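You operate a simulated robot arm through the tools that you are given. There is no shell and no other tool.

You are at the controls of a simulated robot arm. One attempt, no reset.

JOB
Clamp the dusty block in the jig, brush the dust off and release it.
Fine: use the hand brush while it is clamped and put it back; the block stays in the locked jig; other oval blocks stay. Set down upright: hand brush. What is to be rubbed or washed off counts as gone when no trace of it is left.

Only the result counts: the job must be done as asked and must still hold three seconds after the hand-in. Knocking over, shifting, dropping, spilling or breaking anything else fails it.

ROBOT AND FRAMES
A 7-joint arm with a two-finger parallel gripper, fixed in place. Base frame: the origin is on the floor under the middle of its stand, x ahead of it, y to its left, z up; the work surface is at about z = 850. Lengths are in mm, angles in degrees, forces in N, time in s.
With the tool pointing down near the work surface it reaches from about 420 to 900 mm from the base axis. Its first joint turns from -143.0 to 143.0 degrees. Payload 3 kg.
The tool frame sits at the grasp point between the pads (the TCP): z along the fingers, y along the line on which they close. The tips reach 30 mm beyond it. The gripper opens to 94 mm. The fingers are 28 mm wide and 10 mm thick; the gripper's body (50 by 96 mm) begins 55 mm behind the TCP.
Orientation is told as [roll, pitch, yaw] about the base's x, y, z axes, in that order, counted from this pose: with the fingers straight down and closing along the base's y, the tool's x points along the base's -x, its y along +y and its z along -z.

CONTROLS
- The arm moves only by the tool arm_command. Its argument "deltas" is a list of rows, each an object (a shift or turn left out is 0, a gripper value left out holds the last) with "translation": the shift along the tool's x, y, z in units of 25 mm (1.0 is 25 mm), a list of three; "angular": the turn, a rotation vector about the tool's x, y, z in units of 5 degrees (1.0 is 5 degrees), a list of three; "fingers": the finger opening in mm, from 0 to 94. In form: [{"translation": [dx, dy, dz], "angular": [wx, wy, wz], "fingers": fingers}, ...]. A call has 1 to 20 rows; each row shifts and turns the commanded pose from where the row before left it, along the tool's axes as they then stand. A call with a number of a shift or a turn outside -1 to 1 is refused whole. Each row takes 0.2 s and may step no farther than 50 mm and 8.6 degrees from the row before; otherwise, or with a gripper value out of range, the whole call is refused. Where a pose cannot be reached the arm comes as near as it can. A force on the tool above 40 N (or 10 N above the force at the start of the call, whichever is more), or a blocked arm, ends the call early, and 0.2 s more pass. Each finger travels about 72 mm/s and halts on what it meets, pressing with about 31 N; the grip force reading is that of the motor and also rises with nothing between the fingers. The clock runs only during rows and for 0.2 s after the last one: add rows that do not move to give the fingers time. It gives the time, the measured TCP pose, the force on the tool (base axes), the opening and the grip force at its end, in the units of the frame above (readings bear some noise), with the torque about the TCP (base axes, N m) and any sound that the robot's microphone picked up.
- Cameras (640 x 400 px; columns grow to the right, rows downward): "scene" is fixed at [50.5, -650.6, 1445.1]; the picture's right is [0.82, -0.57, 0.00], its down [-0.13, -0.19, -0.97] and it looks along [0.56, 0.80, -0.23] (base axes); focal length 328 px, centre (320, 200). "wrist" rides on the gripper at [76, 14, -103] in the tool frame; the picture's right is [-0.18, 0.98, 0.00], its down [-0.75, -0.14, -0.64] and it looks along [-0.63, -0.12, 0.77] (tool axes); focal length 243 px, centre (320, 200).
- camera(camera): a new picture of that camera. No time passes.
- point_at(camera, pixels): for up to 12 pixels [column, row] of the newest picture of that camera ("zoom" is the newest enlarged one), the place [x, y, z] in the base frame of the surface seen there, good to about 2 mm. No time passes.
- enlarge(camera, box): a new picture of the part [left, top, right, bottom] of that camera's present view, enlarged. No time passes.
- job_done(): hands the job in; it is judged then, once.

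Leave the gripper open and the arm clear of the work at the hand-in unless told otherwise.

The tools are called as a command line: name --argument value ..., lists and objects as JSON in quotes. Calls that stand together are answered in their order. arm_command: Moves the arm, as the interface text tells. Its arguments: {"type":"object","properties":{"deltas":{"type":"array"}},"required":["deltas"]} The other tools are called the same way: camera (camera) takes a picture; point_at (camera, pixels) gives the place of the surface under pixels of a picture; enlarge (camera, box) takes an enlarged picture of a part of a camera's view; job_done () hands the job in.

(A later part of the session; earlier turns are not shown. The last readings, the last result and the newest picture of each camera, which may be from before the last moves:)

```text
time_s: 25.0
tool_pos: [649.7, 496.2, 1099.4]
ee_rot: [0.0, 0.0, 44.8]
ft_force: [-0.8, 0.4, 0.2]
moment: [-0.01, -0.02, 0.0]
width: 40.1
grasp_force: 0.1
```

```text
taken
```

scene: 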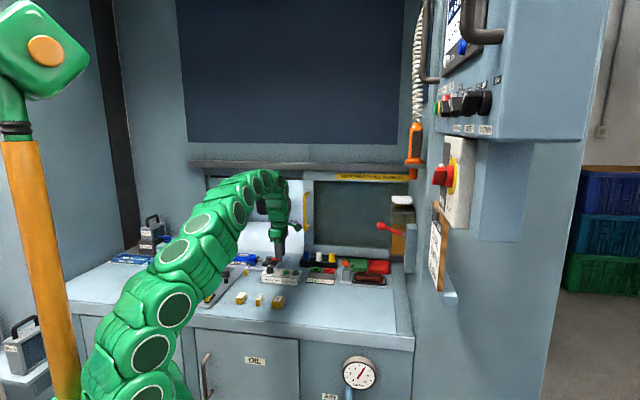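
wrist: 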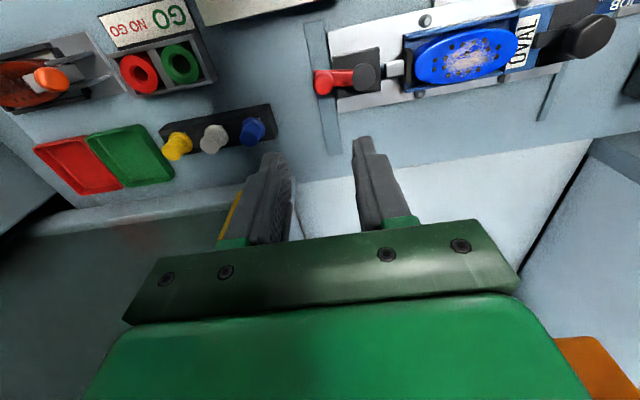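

Now I move to about (440,540,1100) for an overview of the jig including the rail.

arm_command --deltas '[{"translation": [0.585, 0.898, 0]}, {"translation": [0.585, 0.898, 0]}, {"translation": [0.585, 0.898, 0]}, {"translation": [0.585, 0.898, 0]}, {"translation": [0.585, 0.898, 0]}, {"translation": [0.585, 0.898, 0]}, {"translation": [0.585, 0.898, 0]}, {"translation": [0.585, 0.898, 0]}]'

camera --camera "wrist"

enlarge --camera "wrist" --box '[180, 0, 460, 200]'

enlarge --camera "scene" --box '[190, 235, 310, 310]'

```text
time_s: 26.8
tool_pos: [439.6, 539.6, 1100.1]
ee_rot: [0.0, 0.1, 45.0]
ft_force: [-1.2, 0.3, -0.3]
moment: [0.02, 0.02, 0.0]
width: 40.1
grasp_force: 0.0
```

```text
taken
```

wrist: 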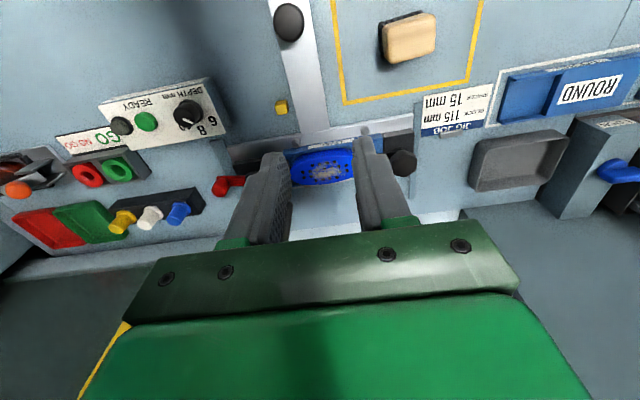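

```text
2.00 times, centred on (320, 100) of wrist
```

zoom: 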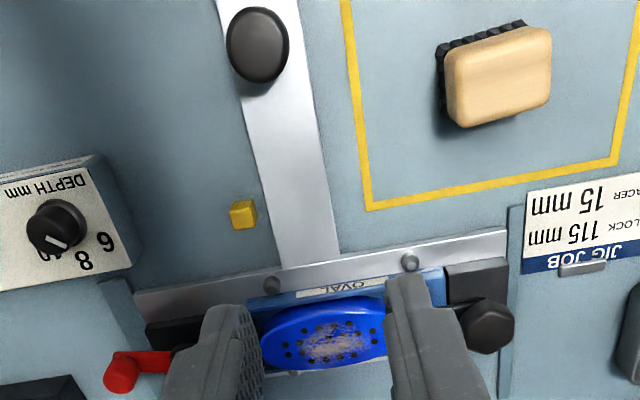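

```text
5.33 times, centred on (250, 272) of scene
```

zoom: 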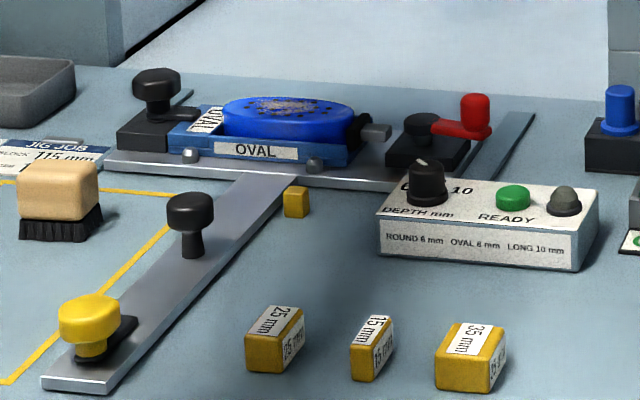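

The carriage slid ~12 mm; the clamp lever is nearly closed (about 82°). I'll go above the knob for a precise look, at about (640,505,1010), yaw ~36.

arm_command --deltas '[{"translation": [-0.583, -0.83, 0.45], "fingers": 46}, {"translation": [-0.583, -0.83, 0.45]}, {"translation": [-0.583, -0.83, 0.45]}, {"translation": [-0.583, -0.83, 0.45]}, {"translation": [-0.583, -0.83, 0.45]}, {"translation": [-0.583, -0.83, 0.45]}, {"translation": [-0.583, -0.83, 0.45]}, {"translation": [-0.583, -0.83, 0.45]}, {"angular": [0, 0, 0.9]}, {"angular": [0, 0, 0.9]}]'

camera --camera "wrist"

enlarge --camera "wrist" --box '[240, 40, 400, 180]'

```text
time_s: 29.0
tool_pos: [641.1, 505.8, 1010.9]
ee_rot: [0.0, -0.1, 36.0]
ft_force: [0.3, 1.2, -0.1]
moment: [-0.01, -0.01, -0.01]
width: 45.9
grasp_force: 0.0
```

```text
taken
```

wrist: 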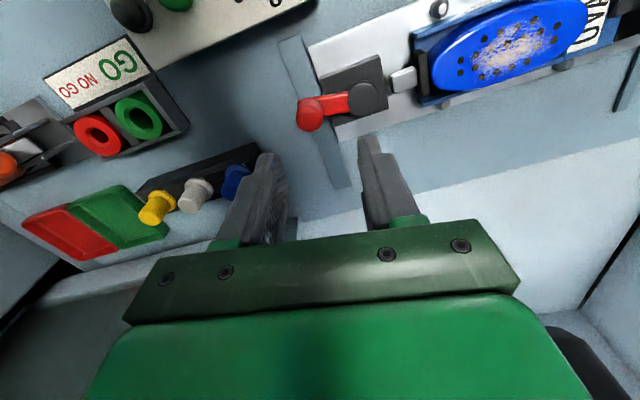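

```text
2.86 times, centred on (320, 110) of wrist
```

zoom: 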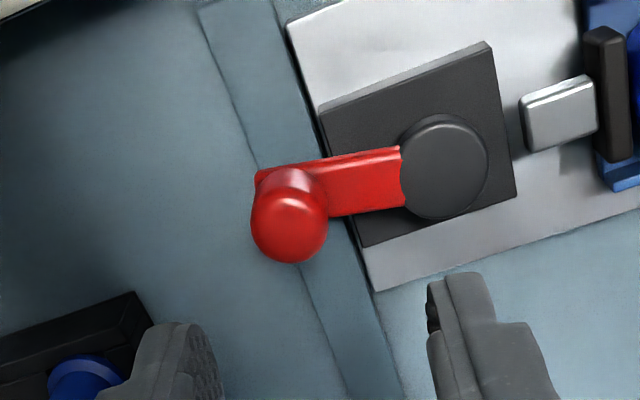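

The red bar makes roughly a 10° angle with the jig axis in the picture. I measure bar edges, disc edges and base plate edges in 3D.

point_at --camera "zoom" --pixels '[[395, 151], [335, 159], [398, 203], [340, 212], [406, 170], [484, 165], [443, 122], [443, 214], [328, 106], [484, 48], [510, 192], [372, 243]]'

point_at --camera "wrist" --pixels '[[309, 117], [304, 113], [315, 118], [309, 123], [306, 104], [430, 70], [545, 30], [441, 102], [565, 62]]'

```text
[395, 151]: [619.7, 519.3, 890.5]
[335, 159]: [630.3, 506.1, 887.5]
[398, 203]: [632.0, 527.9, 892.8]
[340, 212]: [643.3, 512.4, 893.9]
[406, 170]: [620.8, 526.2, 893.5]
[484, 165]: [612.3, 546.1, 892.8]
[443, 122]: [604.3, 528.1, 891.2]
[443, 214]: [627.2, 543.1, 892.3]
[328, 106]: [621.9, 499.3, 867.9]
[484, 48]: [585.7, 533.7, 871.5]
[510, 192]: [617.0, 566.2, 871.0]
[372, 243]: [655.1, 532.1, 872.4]
```

```text
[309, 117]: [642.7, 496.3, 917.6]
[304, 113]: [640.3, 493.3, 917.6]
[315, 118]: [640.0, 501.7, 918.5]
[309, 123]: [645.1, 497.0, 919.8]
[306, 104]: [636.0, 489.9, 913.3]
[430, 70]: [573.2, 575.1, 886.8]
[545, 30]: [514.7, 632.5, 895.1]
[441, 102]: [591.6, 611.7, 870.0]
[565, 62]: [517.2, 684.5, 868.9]
```

Bar direction ≈ 306–308°, jig axis ≈ 316°, so the lever has turned about 80–82°. I'll grip the knob firmly (fingers along the lever) and test a twist about the pivot. First, centre over the knob (641.5,496.5) and descend.

arm_command --deltas '[{"translation": [0.2, -0.31, 0.5], "fingers": 46}, {"translation": [0, 0, 0.8]}, {"translation": [0, 0, 0.8]}, {"translation": [0, 0, 0.8]}]'

camera --camera "wrist"

enlarge --camera "scene" --box '[235, 230, 305, 280]'

```text
time_s: 30.0
tool_pos: [638.9, 496.7, 937.8]
ee_rot: [0.0, 0.0, 36.2]
ft_force: [-0.2, -0.3, 0.5]
moment: [-0.01, -0.03, -0.01]
width: 45.9
grasp_force: 0.1
```

```text
taken
```

wrist: 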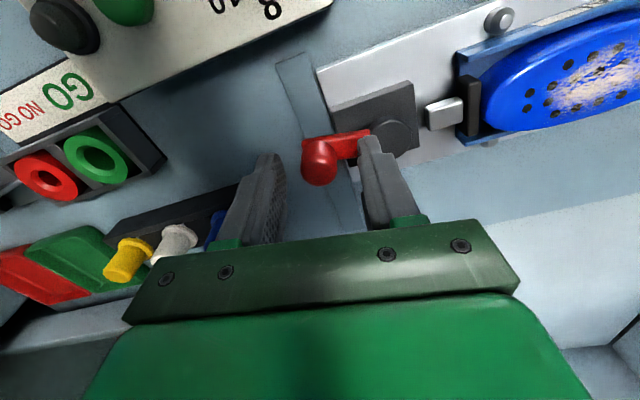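

```text
8.00 times, centred on (270, 255) of scene
```

zoom: 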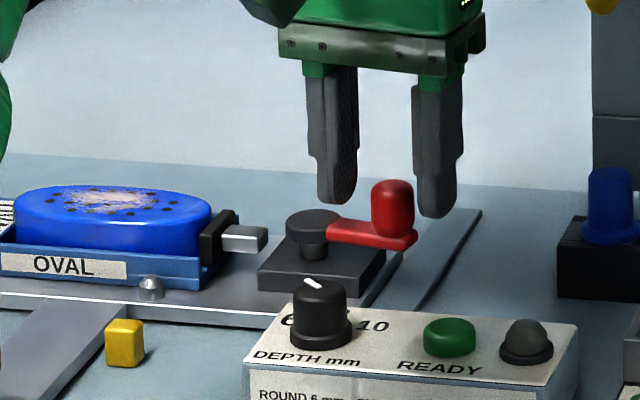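

The knob lies between the fingers. I lower 10 mm to z≈928 and close on the knob.

arm_command --deltas '[{"translation": [0, 0, 0.4]}, {"fingers": 12}, {"fingers": 12}, {"fingers": 12}]'

camera --camera "wrist"

enlarge --camera "scene" --box '[235, 230, 305, 280]'

```text
time_s: 31.0
tool_pos: [642.6, 495.5, 927.0]
ee_rot: [0.0, 0.1, 36.0]
ft_force: [9.8, -9.2, -7.7]
moment: [-0.11, -0.48, -0.16]
width: 21.9
grasp_force: 45.2
```

```text
taken
```

wrist: 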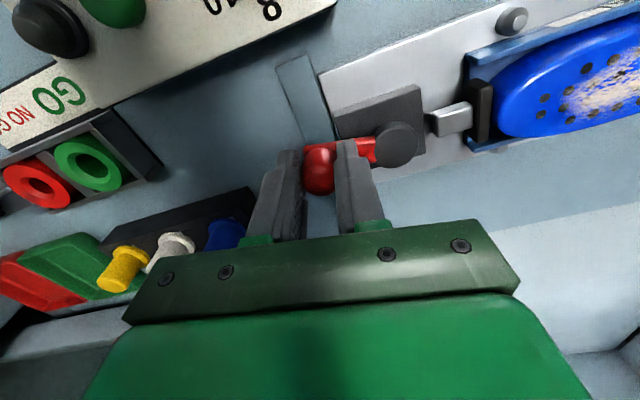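

```text
8.00 times, centred on (270, 255) of scene
```

zoom: 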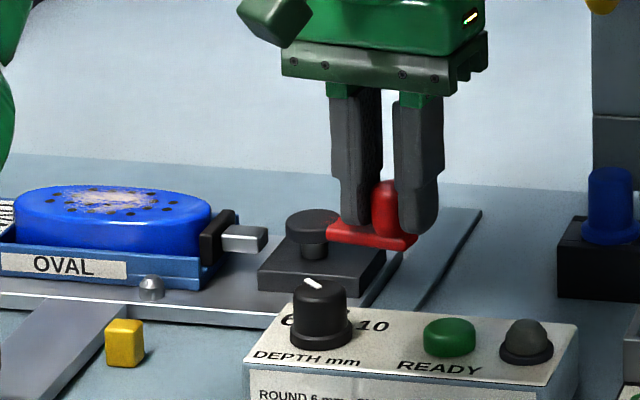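

Gripped (22 mm, 45 N), with a sideways pull of ~13 N due to off-centre. I relax by shifting 4 mm along tool -y.

arm_command --deltas '[{"translation": [0, -0.15, 0]}, {}]'

```text
time_s: 31.6
tool_pos: [642.1, 495.4, 926.6]
ee_rot: [0.2, 0.0, 36.1]
ft_force: [-10.0, 9.3, -6.2]
moment: [0.22, 0.41, 0.11]
width: 22.0
grasp_force: 44.9
```

The pull reversed; stiffness ≈ 7 N/mm. I go back by half (+1.9 mm) and 0.8 mm down.

arm_command --deltas '[{"translation": [0, 0.075, 0.03]}, {}]'

```text
time_s: 32.2
tool_pos: [642.5, 494.4, 927.0]
ee_rot: [0.0, -0.1, 36.0]
ft_force: [-8.5, 6.4, 5.4]
moment: [-0.09, 0.61, 0.11]
width: 22.2
grasp_force: 45.4
```

Now I twist with the grip: rotate 5° about the pivot in the closing sense (in two half-steps), and read force and moment.

arm_command --deltas '[{"translation": [-0.084, 0.05, 0], "angular": [0, 0, -0.5]}, {"translation": [-0.084, 0, 0], "angular": [0, 0, -0.5]}]'

enlarge --camera "scene" --box '[235, 230, 305, 280]'

```text
time_s: 32.8
tool_pos: [643.6, 497.9, 927.5]
ee_rot: [0.0, 0.0, 41.0]
ft_force: [-1.8, 0.2, 7.6]
moment: [0.23, -0.04, -0.34]
width: 22.0
grasp_force: 44.6
```

```text
8.00 times, centred on (270, 255) of scene
```

zoom: 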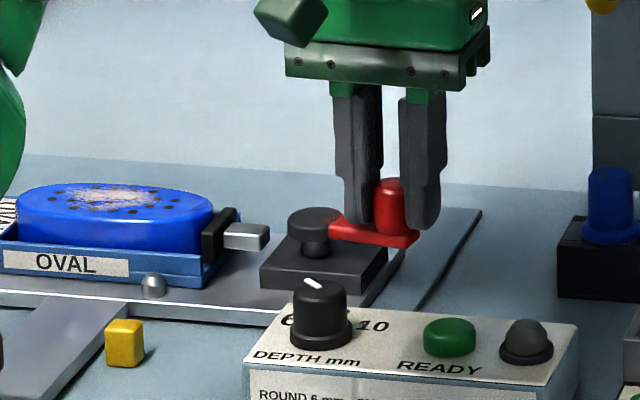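

With 5° twist the lever resists with 0.34 N·m and keeps its angle relative to the carriage: it's at its stop, i.e. clamped. Still gripping with this pre-twist, I slide the carriage back toward the robot: 10 mm along tool +x in small steps.

arm_command --deltas '[{"translation": [0.1, 0, 0]}, {"translation": [0.1, 0, 0]}, {"translation": [0.1, 0, 0]}, {"translation": [0.1, 0, 0]}]'

enlarge --camera "scene" --box '[235, 230, 305, 280]'

enlarge --camera "scene" --box '[190, 235, 310, 310]'

```text
time_s: 33.8
tool_pos: [637.6, 490.5, 927.4]
ee_rot: [0.0, 0.0, 41.0]
ft_force: [2.2, -6.0, 16.2]
moment: [-0.02, -0.31, 0.09]
width: 22.1
grasp_force: 45.2
```

```text
8.00 times, centred on (270, 255) of scene
```

zoom: 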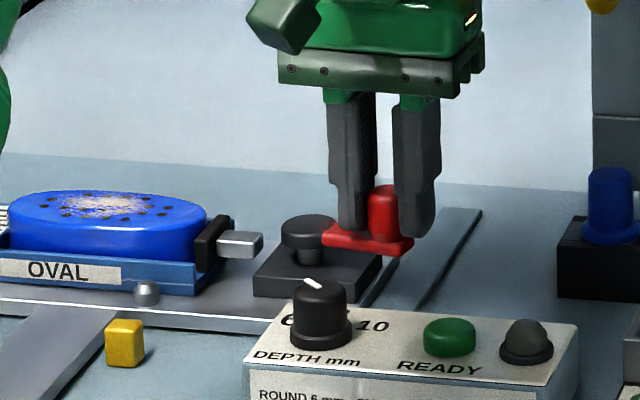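

```text
5.33 times, centred on (250, 272) of scene
```

zoom: 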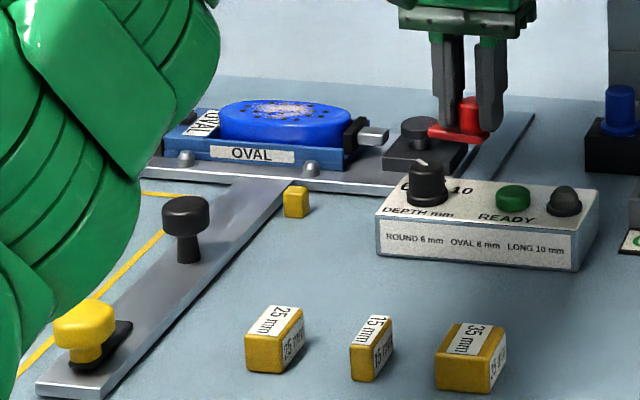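

The carriage has come back most of the way (pin (311,168) versus (310,170) originally; rail corner (38,383) vs (33,388)). I continue 4 mm more, easing 1.5 mm up because of the 16 N vertical reading.

arm_command --deltas '[{"translation": [0.08, 0, -0.04]}, {"translation": [0.08, 0, -0.03]}]'

enlarge --camera "scene" --box '[190, 235, 310, 310]'

```text
time_s: 34.4
tool_pos: [634.1, 488.1, 928.0]
ee_rot: [0.1, 0.0, 41.0]
ft_force: [12.6, -7.1, -11.3]
moment: [-0.02, -0.47, -0.28]
width: 22.3
grasp_force: 44.8
```

```text
5.33 times, centred on (250, 272) of scene
```

zoom: 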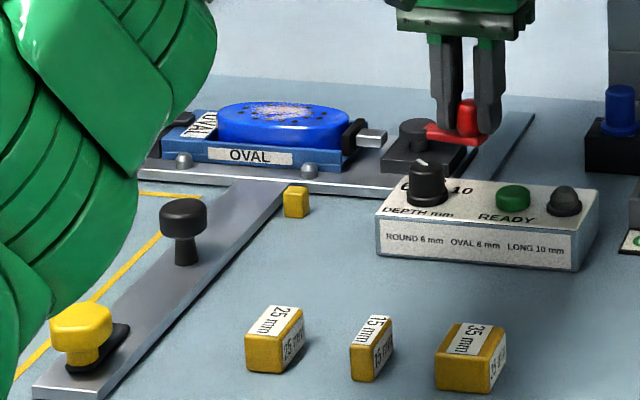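

All features now match the original picture (OVAL (249,156), pins (183,160) and (310,170), rail corner (33,388)). I open the fingers and rise clear of the knob.

arm_command --deltas '[{"fingers": 46}, {"fingers": 46}, {"translation": [0, 0, -0.8]}, {"translation": [0, 0, -0.8]}, {"translation": [0, 0, -0.8]}, {"translation": [0, 0, -0.8]}]'

camera --camera "wrist"

enlarge --camera "wrist" --box '[240, 40, 400, 180]'

enlarge --camera "scene" --box '[190, 235, 310, 310]'

```text
time_s: 35.8
tool_pos: [634.6, 488.6, 1008.4]
ee_rot: [0.0, 0.0, 41.0]
ft_force: [0.7, -0.1, 0.4]
moment: [-0.01, 0.01, 0.01]
width: 45.9
grasp_force: 0.1
```

```text
taken
```

wrist: 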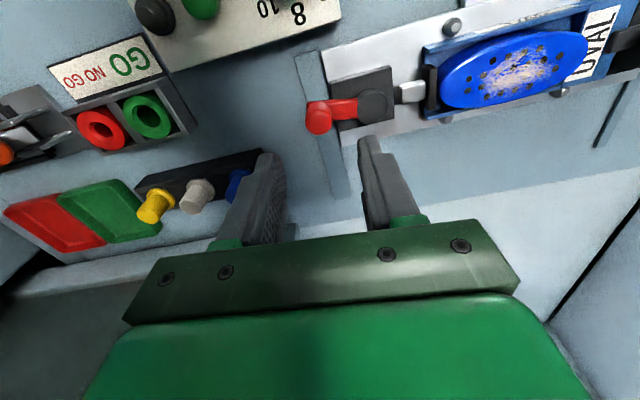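

```text
2.86 times, centred on (320, 110) of wrist
```

zoom: 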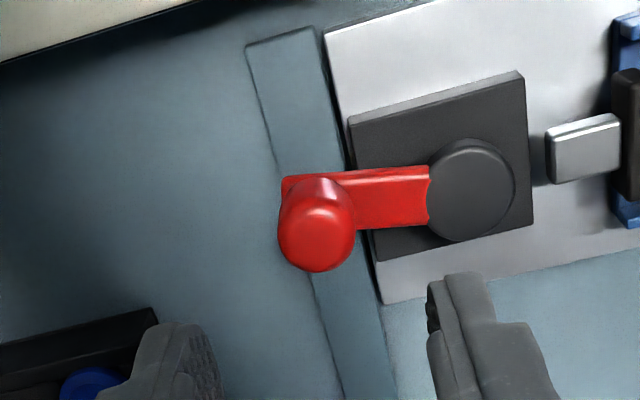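

```text
5.33 times, centred on (250, 272) of scene
```

zoom: 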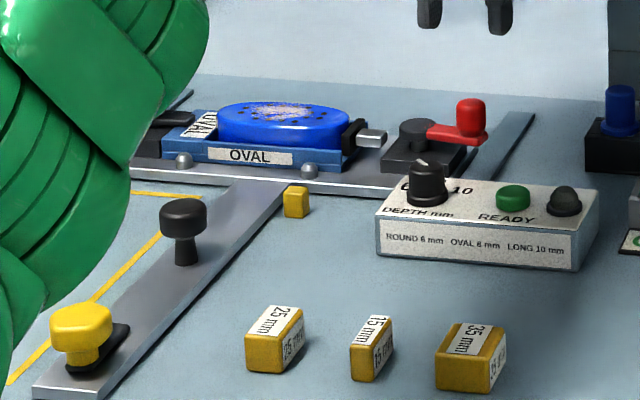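

Carriage is home, lever still closed. I check the bar's direction again and the pad/block contact.

point_at --camera "zoom" --pixels '[[424, 170], [360, 175], [427, 221], [365, 228], [432, 190], [512, 186], [470, 144], [472, 238], [352, 120], [520, 75], [532, 220], [380, 258]]'

enlarge --camera "wrist" --box '[380, 10, 640, 140]'

```text
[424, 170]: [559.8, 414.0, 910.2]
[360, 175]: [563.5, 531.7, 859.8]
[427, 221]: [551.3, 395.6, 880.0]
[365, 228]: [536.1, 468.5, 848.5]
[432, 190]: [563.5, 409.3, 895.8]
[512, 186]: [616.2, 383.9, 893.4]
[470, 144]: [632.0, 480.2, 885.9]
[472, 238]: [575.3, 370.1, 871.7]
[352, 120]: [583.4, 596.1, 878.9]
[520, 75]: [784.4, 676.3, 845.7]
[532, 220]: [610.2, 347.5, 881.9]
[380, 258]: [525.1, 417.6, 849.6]
```

```text
2.46 times, centred on (510, 75) of wrist
```

zoom: 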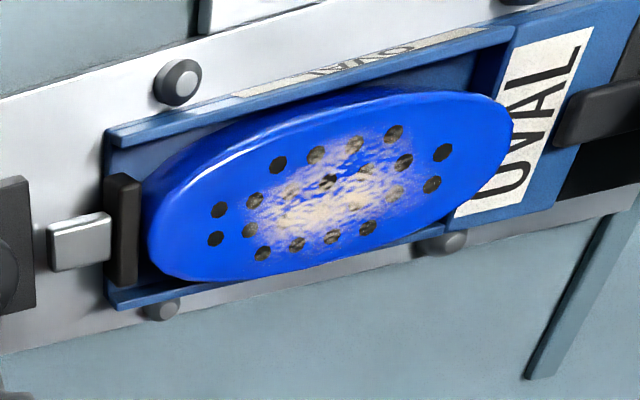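

Let me measure the pad-block gap: pad (135,220), block rim (152,215) in this zoom, plus dust limits.

point_at --camera "zoom" --pixels '[[122, 185], [136, 225], [149, 215], [155, 200], [508, 125], [250, 235], [420, 155], [330, 150], [340, 235], [330, 190], [175, 240], [440, 110]]'

point_at --camera "wrist" --pixels '[[356, 100], [335, 102], [358, 118], [336, 121], [375, 90], [373, 122], [360, 106], [388, 105], [319, 118], [330, 80], [390, 67], [343, 128]]'

```text
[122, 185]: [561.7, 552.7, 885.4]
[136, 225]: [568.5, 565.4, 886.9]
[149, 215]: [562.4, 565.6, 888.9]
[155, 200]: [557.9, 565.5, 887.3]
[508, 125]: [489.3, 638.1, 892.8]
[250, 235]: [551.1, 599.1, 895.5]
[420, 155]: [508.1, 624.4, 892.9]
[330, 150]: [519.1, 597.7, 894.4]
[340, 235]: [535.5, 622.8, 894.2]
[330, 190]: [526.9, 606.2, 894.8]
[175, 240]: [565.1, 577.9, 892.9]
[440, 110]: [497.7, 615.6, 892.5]
```

```text
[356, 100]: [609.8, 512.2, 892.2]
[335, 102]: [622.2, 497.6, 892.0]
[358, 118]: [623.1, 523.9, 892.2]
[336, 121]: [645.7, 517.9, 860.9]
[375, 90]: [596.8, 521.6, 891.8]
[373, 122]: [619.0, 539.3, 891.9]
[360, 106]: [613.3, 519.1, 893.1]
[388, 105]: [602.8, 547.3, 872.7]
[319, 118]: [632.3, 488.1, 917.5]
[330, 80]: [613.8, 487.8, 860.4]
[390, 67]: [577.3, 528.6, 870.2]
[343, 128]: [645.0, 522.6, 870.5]
```

Pad and block are in contact, lever stays at its stop. Now the brush: I move to above it, about (348,590,1000), opening to 80 mm.

arm_command --deltas '[{"translation": [0.5, 0.882, 0], "fingers": 80}, {"translation": [0.5, 0.882, 0]}, {"translation": [0.5, 0.882, 0]}, {"translation": [0.5, 0.882, 0]}, {"translation": [0.5, 0.882, 0]}, {"translation": [0.5, 0.882, 0]}, {"translation": [0.5, 0.882, 0]}, {"translation": [0.5, 0.882, 0]}, {"translation": [0.5, 0.882, 0]}, {"translation": [0.5, 0.882, 0]}, {"translation": [0.5, 0.882, 0]}, {"translation": [0.5, 0.882, 0]}]'

camera --camera "wrist"

enlarge --camera "wrist" --box '[260, 40, 400, 180]'

```text
time_s: 38.4
tool_pos: [347.5, 592.6, 1007.8]
ee_rot: [0.1, 0.1, 41.0]
ft_force: [-0.4, 0.0, -0.7]
moment: [-0.01, 0.0, 0.0]
width: 80.1
grasp_force: 0.1
```

```text
taken
```

wrist: 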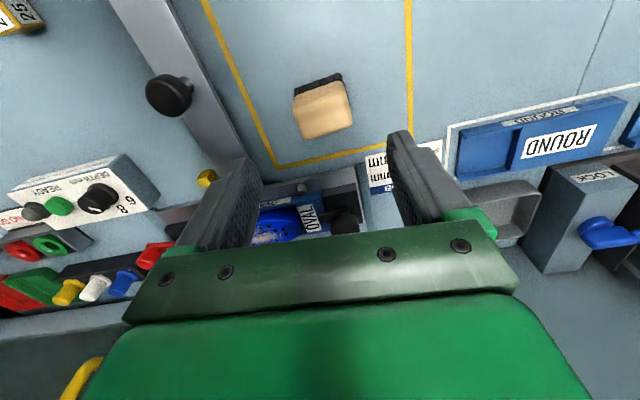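

```text
2.86 times, centred on (330, 110) of wrist
```

zoom: 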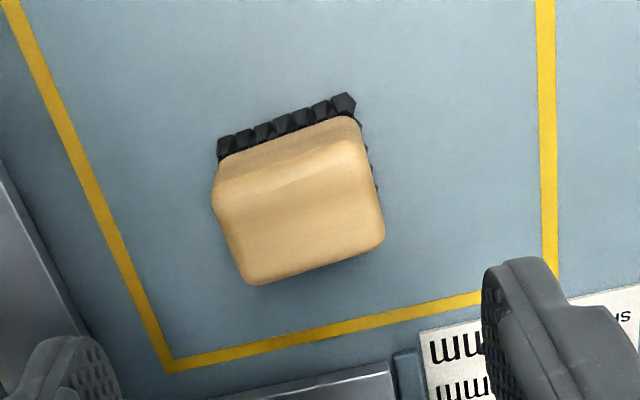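

The brush's long side is about parallel to the tape line (≈135°). I sample its top edges to refine its centre.

point_at --camera "zoom" --pixels '[[245, 275], [380, 235], [355, 150], [222, 200], [300, 225], [320, 258], [375, 190], [232, 240], [285, 160], [355, 103], [225, 150], [290, 125]]'

```text
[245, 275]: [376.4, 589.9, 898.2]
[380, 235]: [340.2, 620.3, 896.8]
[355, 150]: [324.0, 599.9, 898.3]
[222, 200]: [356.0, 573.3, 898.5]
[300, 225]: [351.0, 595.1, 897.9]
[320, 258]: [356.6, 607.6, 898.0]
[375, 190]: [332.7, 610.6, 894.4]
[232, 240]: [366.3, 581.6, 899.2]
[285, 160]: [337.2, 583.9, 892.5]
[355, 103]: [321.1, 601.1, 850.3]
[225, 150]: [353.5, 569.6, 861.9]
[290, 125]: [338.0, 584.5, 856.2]
```

Brush centre ≈ (349,596). I turn to yaw 45, centre over it and descend to z≈940 first.

arm_command --deltas '[{"translation": [0, 0, 0.2], "angular": [0, 0, -0.8]}, {"translation": [-0.14, 0.05, 0.8]}, {"translation": [0, 0, 0.9]}, {"translation": [0, 0, 0.8]}]'

camera --camera "wrist"

enlarge --camera "scene" --box '[170, 220, 250, 300]'

```text
time_s: 39.4
tool_pos: [349.4, 594.5, 940.8]
ee_rot: [0.0, -0.1, 45.0]
ft_force: [0.3, -0.3, 0.8]
moment: [0.02, 0.01, 0.02]
width: 79.8
grasp_force: 0.0
```

```text
taken
```

wrist: 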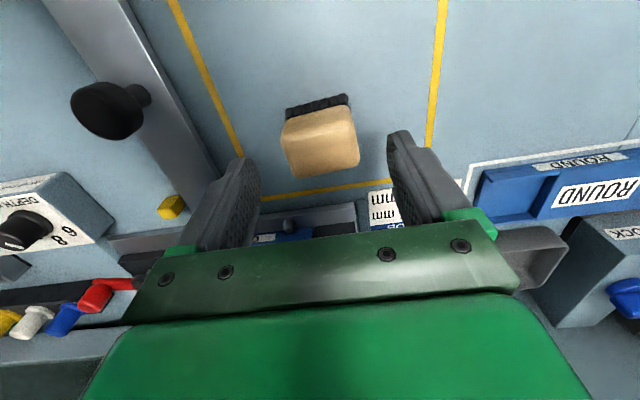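

```text
5.00 times, centred on (210, 260) of scene
```

zoom: 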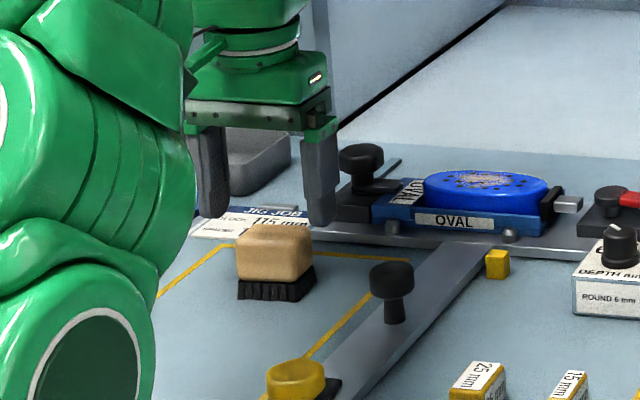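

Brush is centred at (320,148) as expected below the TCP. I descend 38 mm to z≈903 and then close.

arm_command --deltas '[{"translation": [-0.03, 0, 0.5]}, {"translation": [-0.03, 0, 0.5]}, {"translation": [0, 0, 0.5]}]'

camera --camera "wrist"

enlarge --camera "scene" --box '[170, 220, 250, 300]'

```text
time_s: 40.2
tool_pos: [350.5, 594.9, 902.9]
ee_rot: [-0.1, 0.1, 45.1]
ft_force: [-0.1, -0.3, 0.0]
moment: [-0.01, -0.02, -0.02]
width: 79.7
grasp_force: 0.0
```

```text
taken
```

wrist: 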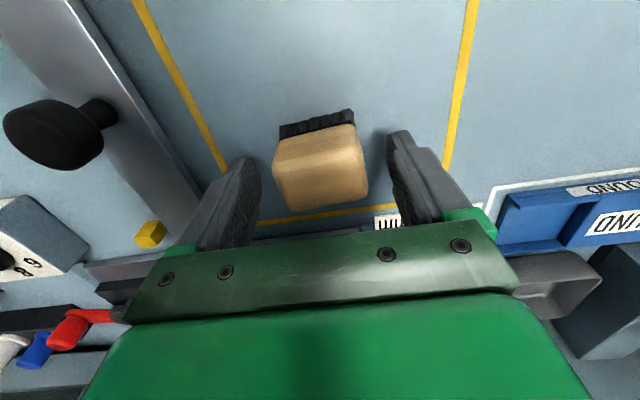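

```text
5.00 times, centred on (210, 260) of scene
```

zoom: 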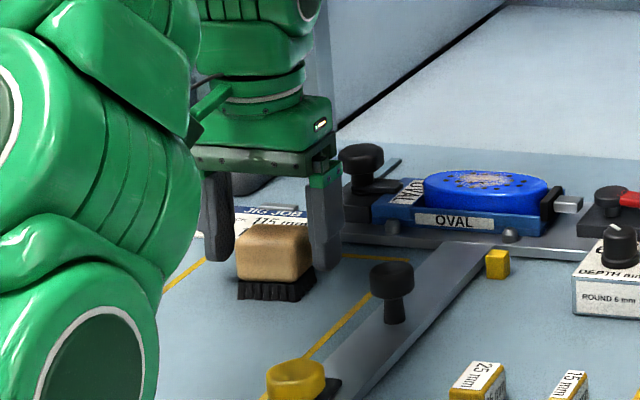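

Everything aligned. I close on the brush (command 30 mm) and wait.

arm_command --deltas '[{"fingers": 30}, {"fingers": 30}, {"fingers": 30}, {"fingers": 30}]'

camera --camera "wrist"

enlarge --camera "scene" --box '[170, 220, 250, 300]'

```text
time_s: 41.2
tool_pos: [349.8, 594.6, 905.6]
ee_rot: [-0.1, -0.1, 45.0]
ft_force: [1.2, 1.3, 29.3]
moment: [0.01, -0.13, 0.1]
width: 50.3
grasp_force: 31.2
```

```text
taken
```

wrist: 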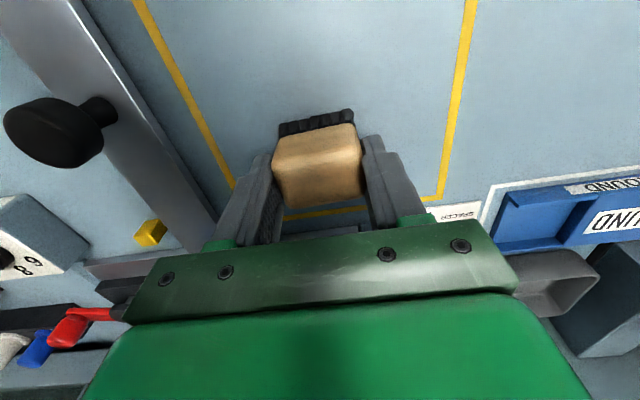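

```text
5.00 times, centred on (210, 260) of scene
```

zoom: 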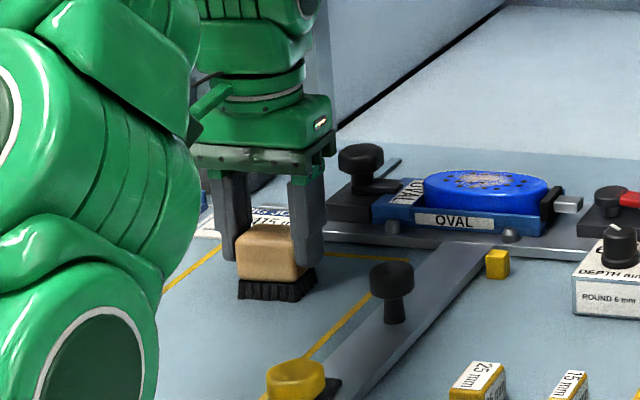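

Brush gripped (50 mm, 31 N); a 29 N upward reaction since it's pressed on the bench. I lift it straight up by 60 mm gently.

arm_command --deltas '[{"translation": [0, 0, -0.15]}, {"translation": [0, 0, -0.25]}, {"translation": [0, 0, -0.5]}, {"translation": [0, 0, -0.75]}, {"translation": [0, 0, -0.75]}]'

camera --camera "wrist"

enlarge --camera "scene" --box '[170, 210, 250, 290]'

```text
time_s: 42.4
tool_pos: [349.6, 594.7, 963.3]
ee_rot: [0.0, 0.1, 44.9]
ft_force: [0.7, -0.4, -1.5]
moment: [0.01, -0.02, 0.01]
width: 49.5
grasp_force: 30.4
```

```text
taken
```

wrist: 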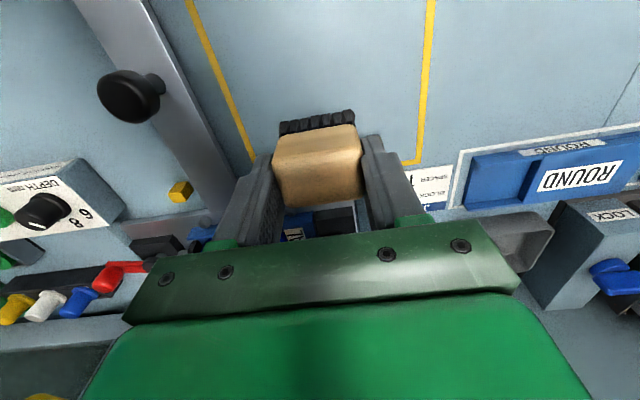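

```text
5.00 times, centred on (210, 250) of scene
```

zoom: 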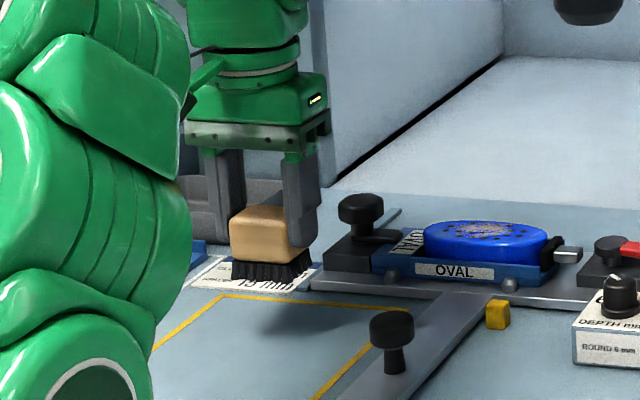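

The brush is held upright. I measure its bristle bottom and top relative to the TCP in the scene zoom.

point_at --camera "zoom" --pixels '[[240, 275], [270, 282], [295, 280], [270, 268], [260, 208], [240, 235], [285, 240], [305, 262]]'

point_at --camera "wrist" --pixels '[[283, 133], [352, 117], [320, 180], [318, 122], [300, 200], [350, 190]]'

```text
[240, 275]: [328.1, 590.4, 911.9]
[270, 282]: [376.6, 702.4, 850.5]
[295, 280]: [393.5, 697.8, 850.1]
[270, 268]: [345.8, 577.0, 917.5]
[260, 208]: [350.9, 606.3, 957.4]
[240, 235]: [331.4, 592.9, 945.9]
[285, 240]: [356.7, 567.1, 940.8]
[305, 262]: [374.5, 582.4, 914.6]
```

```text
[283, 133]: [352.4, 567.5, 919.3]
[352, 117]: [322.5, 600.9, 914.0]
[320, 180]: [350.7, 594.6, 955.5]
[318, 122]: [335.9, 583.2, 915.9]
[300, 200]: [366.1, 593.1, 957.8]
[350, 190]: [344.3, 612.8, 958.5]
```

Bristle bottom is ≈55 mm below TCP; block top is z≈894.5. I raise to z≈1003 and carry the brush over the block centre (526.5,605.5).

arm_command --deltas '[{"translation": [0, 0, -0.8]}, {"translation": [0, 0, -0.8]}, {"translation": [-0.759, -0.671, 0]}, {"translation": [-0.759, -0.671, 0]}, {"translation": [-0.759, -0.671, 0]}, {"translation": [-0.759, -0.671, 0]}, {"translation": [-0.759, -0.671, 0]}, {"translation": [-0.759, -0.671, 0]}, {"translation": [-0.759, -0.671, 0]}]'

camera --camera "wrist"

enlarge --camera "scene" --box '[190, 220, 290, 290]'

```text
time_s: 44.4
tool_pos: [526.5, 606.4, 1003.0]
ee_rot: [0.0, 0.1, 45.0]
ft_force: [-0.2, -0.2, -0.7]
moment: [0.0, -0.01, 0.0]
width: 49.2
grasp_force: 30.9
```

```text
taken
```

wrist: 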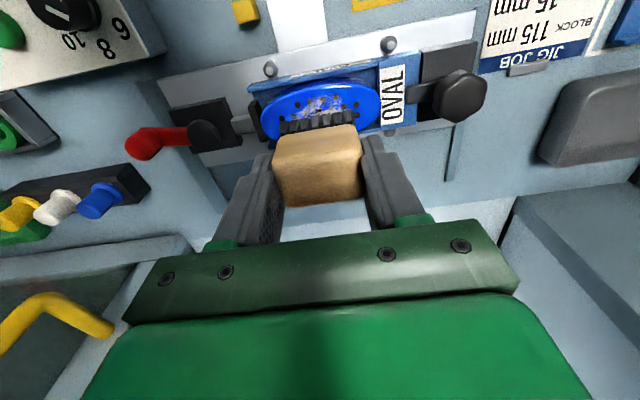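

```text
5.71 times, centred on (240, 255) of scene
```

zoom: 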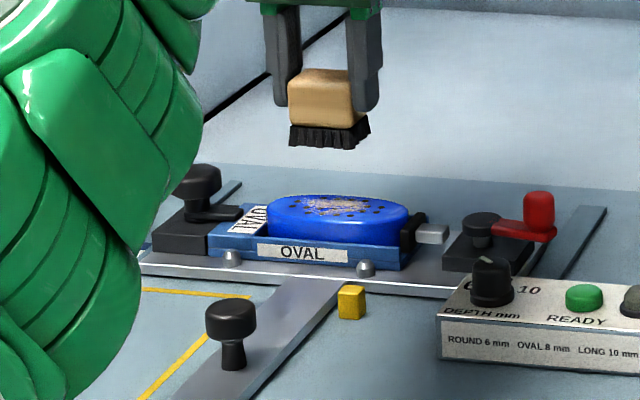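

Now I shift 28 mm toward the lever end (tool -y) and descend to z≈950, just at the block top.

arm_command --deltas '[{"translation": [0, -0.56, 0.4]}, {"translation": [0, -0.56, 0.4]}, {"translation": [0, 0, 0.6]}, {"translation": [0, 0, 0.5]}, {"translation": [0, 0, 0.2]}]'

enlarge --camera "scene" --box '[190, 220, 290, 290]'

```text
time_s: 45.6
tool_pos: [545.8, 586.2, 951.3]
ee_rot: [0.0, 0.0, 45.0]
ft_force: [0.8, -0.2, -0.8]
moment: [-0.01, 0.04, 0.01]
width: 49.2
grasp_force: 30.8
```

```text
5.71 times, centred on (240, 255) of scene
```

zoom: 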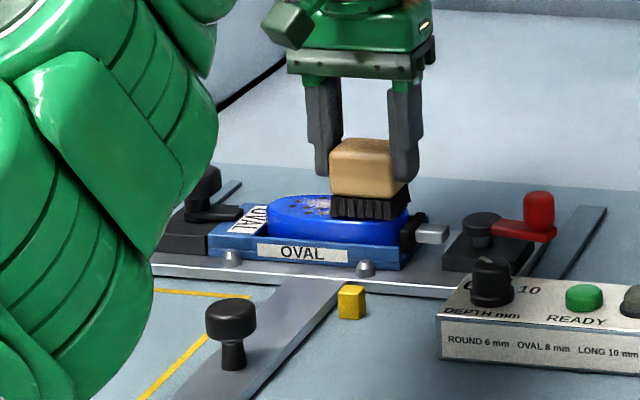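

The bristles are about at the block top; no force yet. I lower 4 mm in 1 mm steps.

arm_command --deltas '[{"translation": [0, 0, 0.04]}, {"translation": [0, 0, 0.04]}, {"translation": [0, 0, 0.04]}, {"translation": [0, 0, 0.04]}]'

```text
time_s: 46.6
tool_pos: [547.5, 585.2, 948.9]
ee_rot: [0.0, -0.2, 45.1]
ft_force: [-1.6, -0.5, 31.4]
moment: [-0.08, -0.11, -0.03]
width: 48.9
grasp_force: 31.6
```

31 N is more than needed; contact is at about z 949. I ease up 1.6 mm.

arm_command --deltas '[{"translation": [0, 0, -0.065]}, {}]'

```text
time_s: 47.2
tool_pos: [546.7, 585.4, 950.2]
ee_rot: [0.0, 0.0, 45.1]
ft_force: [1.6, 1.5, 23.7]
moment: [0.1, -0.2, 0.02]
width: 48.9
grasp_force: 31.2
```

Still 24 N; another 2 mm up.

arm_command --deltas '[{"translation": [0, 0, -0.06]}, {}]'

```text
time_s: 47.8
tool_pos: [546.7, 584.3, 949.5]
ee_rot: [0.0, 0.1, 45.0]
ft_force: [0.6, 1.4, 4.2]
moment: [0.13, -0.09, 0.0]
width: 49.3
grasp_force: 31.2
```

Light contact of 4 N. Now I stroke along the jig axis (tool +y) 56 mm, pressing 0.5 mm more.

arm_command --deltas '[{"translation": [0, 0, 0.02]}, {"translation": [0, 0.16, 0]}, {"translation": [0, 0.16, 0]}, {"translation": [0, 0.16, 0]}, {"translation": [0, 0.16, 0]}, {"translation": [0, 0.16, 0]}, {"translation": [0, 0.16, 0]}, {"translation": [0, 0.16, 0]}, {"translation": [0, 0.16, 0]}, {"translation": [0, 0.16, 0]}, {"translation": [0, 0.16, 0]}, {"translation": [0, 0.16, 0]}, {"translation": [0, 0.16, 0]}, {"translation": [0, 0.16, 0]}, {"translation": [0, 0.16, 0]}]'

enlarge --camera "scene" --box '[190, 220, 290, 290]'

```text
time_s: 51.0
tool_pos: [507.4, 625.9, 949.8]
ee_rot: [0.0, 0.0, 45.0]
ft_force: [-0.6, -0.3, 0.3]
moment: [-0.02, 0.0, 0.04]
width: 49.0
grasp_force: 31.1
```

```text
5.71 times, centred on (240, 255) of scene
```

zoom: 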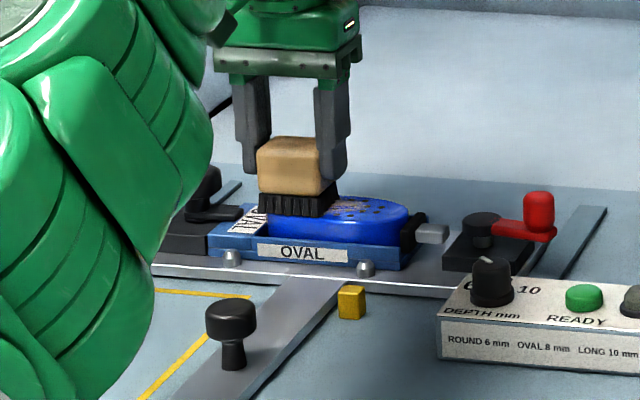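

The exposed part looks cleaner, and the carriage hasn't moved. Contact is lost at this end (0.3 N), so I press 1 mm more and stroke back.

arm_command --deltas '[{"translation": [0, 0, 0.04]}, {"translation": [0, -0.16, 0]}, {"translation": [0, -0.16, 0]}, {"translation": [0, -0.16, 0]}, {"translation": [0, -0.16, 0]}, {"translation": [0, -0.16, 0]}, {"translation": [0, -0.16, 0]}, {"translation": [0, -0.16, 0]}, {"translation": [0, -0.16, 0]}, {"translation": [0, -0.16, 0]}, {"translation": [0, -0.16, 0]}, {"translation": [0, -0.16, 0]}, {"translation": [0, -0.16, 0]}, {"translation": [0, -0.16, 0]}, {"translation": [0, -0.16, 0]}]'

enlarge --camera "scene" --box '[210, 240, 270, 280]'

camera --camera "wrist"

```text
time_s: 54.2
tool_pos: [546.0, 587.4, 947.3]
ee_rot: [0.1, -0.1, 45.0]
ft_force: [-7.1, 6.4, 28.2]
moment: [0.23, 0.11, 0.0]
width: 49.2
grasp_force: 31.0
```

```text
10.00 times, centred on (240, 260) of scene
```

zoom: 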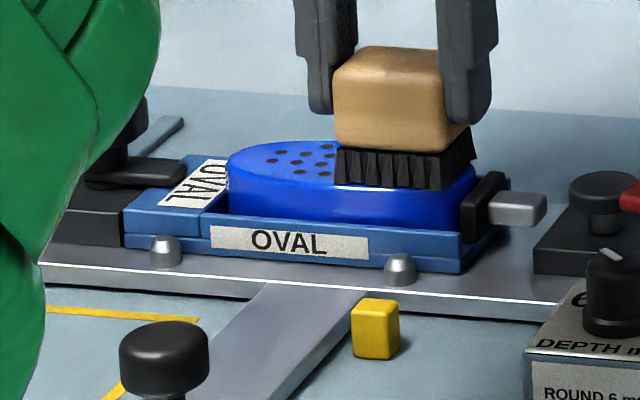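

```text
taken
```

wrist: 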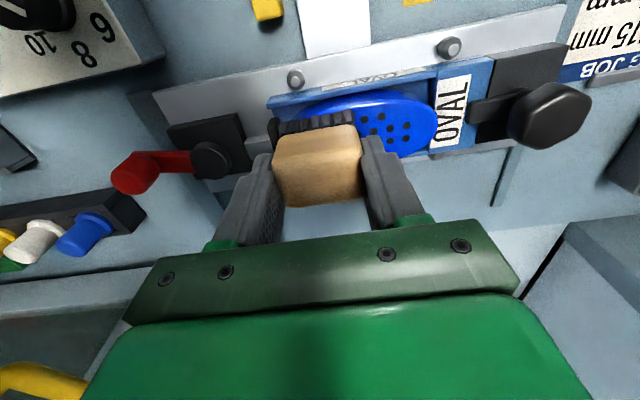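

The exposed part is dust-free now. I lift the brush 50 mm and move it off to see the whole block top.

arm_command --deltas '[{"translation": [0, 0, -0.4]}, {"translation": [0, 0, -0.8]}, {"translation": [0, 0, -0.8]}, {"translation": [-0.6, 0.6, 0]}, {"translation": [-0.6, 0.6, 0]}]'

enlarge --camera "scene" --box '[210, 240, 270, 280]'

enlarge --camera "wrist" --box '[230, 40, 410, 160]'

```text
time_s: 55.4
tool_pos: [545.9, 629.5, 999.2]
ee_rot: [0.0, 0.0, 45.0]
ft_force: [-0.5, -0.3, -0.9]
moment: [-0.03, -0.03, -0.02]
width: 49.0
grasp_force: 31.1
```

```text
10.00 times, centred on (240, 260) of scene
```

zoom: 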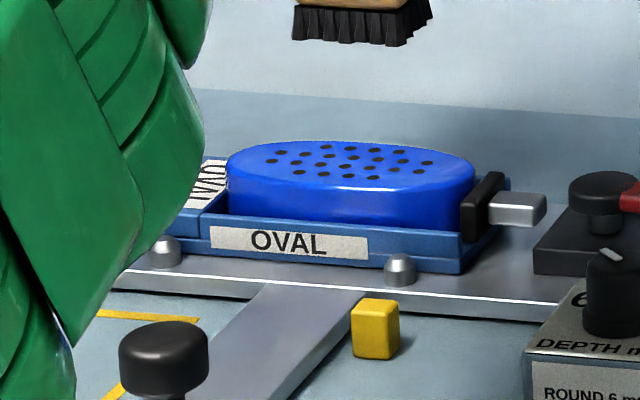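

```text
3.33 times, centred on (320, 100) of wrist
```

zoom: 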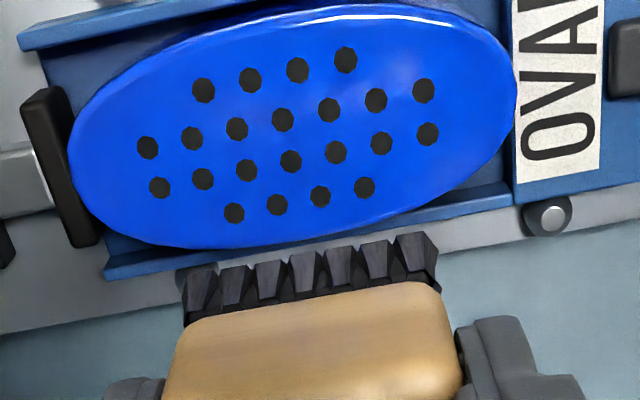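

Nearly all gone; I see a possibly faint lighter patch near (270,100) in the zoom. I enlarge more to check.

enlarge --camera "wrist" --box '[260, 40, 380, 115]'

enlarge --camera "scene" --box '[225, 245, 265, 270]'

```text
5.33 times, centred on (320, 78) of wrist
```

zoom: 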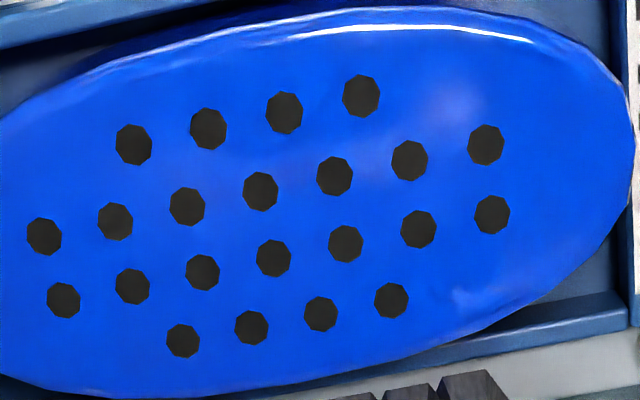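

```text
16.00 times, centred on (245, 258) of scene
```

zoom: 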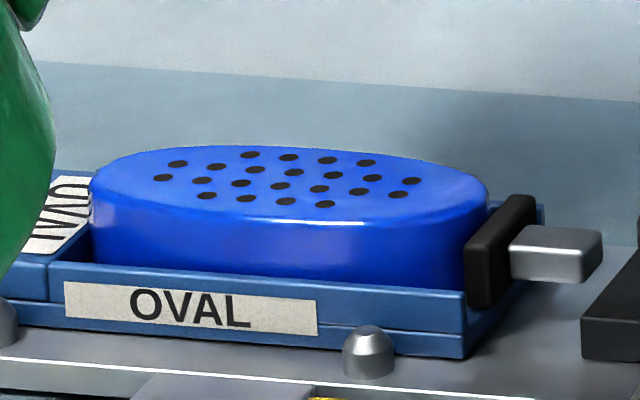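

Only rendering-like shimmer remains, but to be safe I add two more light strokes at ±9 mm across. First: offset +9 mm (away side), descend.

arm_command --deltas '[{"translation": [0.432, -0.584, 0]}, {"translation": [0.432, -0.584, 0]}, {"translation": [0, 0, 0.8]}, {"translation": [0, 0, 0.8]}, {"translation": [0, 0, 0.3]}, {"translation": [0, 0, 0.08]}]'

```text
time_s: 56.8
tool_pos: [551.9, 593.2, 949.9]
ee_rot: [0.0, 0.1, 45.0]
ft_force: [-0.5, 0.5, 1.8]
moment: [0.0, 0.0, -0.01]
width: 49.2
grasp_force: 30.9
```

Slight contact (1.8 N). I press 0.7 mm more and stroke 52 mm along tool +y.

arm_command --deltas '[{"translation": [0, 0, 0.03]}, {"translation": [0, 0.2, 0]}, {"translation": [0, 0.2, 0]}, {"translation": [0, 0.2, 0.005]}, {"translation": [0, 0.2, 0.005]}, {"translation": [0, 0.2, 0.005]}, {"translation": [0, 0.2, 0.005]}, {"translation": [0, 0.2, 0.005]}, {"translation": [0, 0.2, 0.005]}, {"translation": [0, 0.2, 0]}, {"translation": [0, 0.2, 0]}]'

enlarge --camera "scene" --box '[210, 240, 270, 280]'

```text
time_s: 58.6
tool_pos: [528.7, 614.7, 949.2]
ee_rot: [0.0, -0.1, 45.1]
ft_force: [-0.8, -0.5, 12.2]
moment: [-0.03, 0.14, 0.01]
width: 48.6
grasp_force: 30.6
stopped in row 8: the force on the tool passed its limit at 41 N (the readings are from after the stop); the commanded pose is now the measured one
```

```text
10.00 times, centred on (240, 260) of scene
```

zoom: 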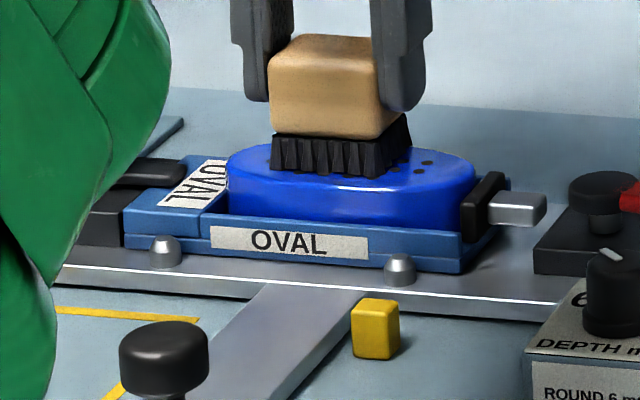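

The stiff contact tripped the limit at 41 N; all stayed in place. I ease up 0.7 mm and finish the stroke.

arm_command --deltas '[{"translation": [0, 0, -0.03]}, {"translation": [0, 0.2, 0]}, {"translation": [0, 0.2, 0]}, {"translation": [0, 0.2, 0]}, {"translation": [0, 0.2, 0]}]'

```text
time_s: 59.8
tool_pos: [515.3, 630.2, 949.3]
ee_rot: [-0.1, -0.1, 45.1]
ft_force: [-0.2, 0.2, -1.6]
moment: [-0.01, -0.02, -0.04]
width: 49.3
grasp_force: 30.9
```

Stroke done. Now raise 8 mm, shift 18.5 mm to the near side (tool +x), lower again.

arm_command --deltas '[{"translation": [0, 0, -0.32]}, {"translation": [0.37, 0, 0]}, {"translation": [0.37, 0, 0]}, {"translation": [0, 0, 0.32]}, {}]'

```text
time_s: 61.0
tool_pos: [501.2, 616.9, 949.8]
ee_rot: [0.0, -0.1, 45.0]
ft_force: [-0.4, 0.2, -1.0]
moment: [0.05, 0.01, 0.02]
width: 49.2
grasp_force: 31.0
```

No force here; I lower in 0.5 mm steps until light contact, then stroke.

arm_command --deltas '[{"translation": [0, 0, 0.02]}, {"translation": [0, 0, 0.02]}, {}]'

```text
time_s: 61.8
tool_pos: [502.3, 617.5, 948.9]
ee_rot: [0.0, -0.2, 45.0]
ft_force: [-2.1, 0.4, 15.2]
moment: [-0.11, 0.01, -0.01]
width: 49.2
grasp_force: 30.8
```

Contact of 15 N. I stroke back along tool -y 52 mm, easing up very slightly on the way.

arm_command --deltas '[{"translation": [0, -0.2, -0.01]}, {"translation": [0, -0.2, 0]}, {"translation": [0, -0.2, -0.005]}, {"translation": [0, -0.2, 0]}, {"translation": [0, -0.2, -0.005]}, {"translation": [0, -0.2, 0]}, {"translation": [0, -0.2, -0.005]}, {"translation": [0, -0.2, 0]}, {"translation": [0, -0.2, -0.005]}, {"translation": [0, -0.2, 0]}]'

enlarge --camera "scene" --box '[210, 240, 270, 280]'

```text
time_s: 64.0
tool_pos: [537.0, 581.5, 949.3]
ee_rot: [0.0, -0.1, 45.0]
ft_force: [-5.0, 4.5, 21.0]
moment: [0.38, 0.19, 0.01]
width: 49.4
grasp_force: 30.8
```

```text
10.00 times, centred on (240, 260) of scene
```

zoom: 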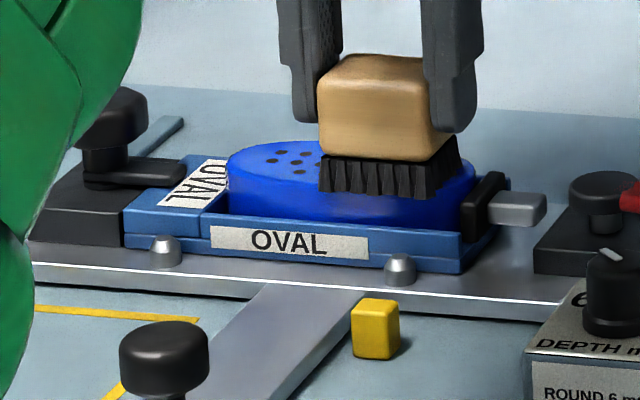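

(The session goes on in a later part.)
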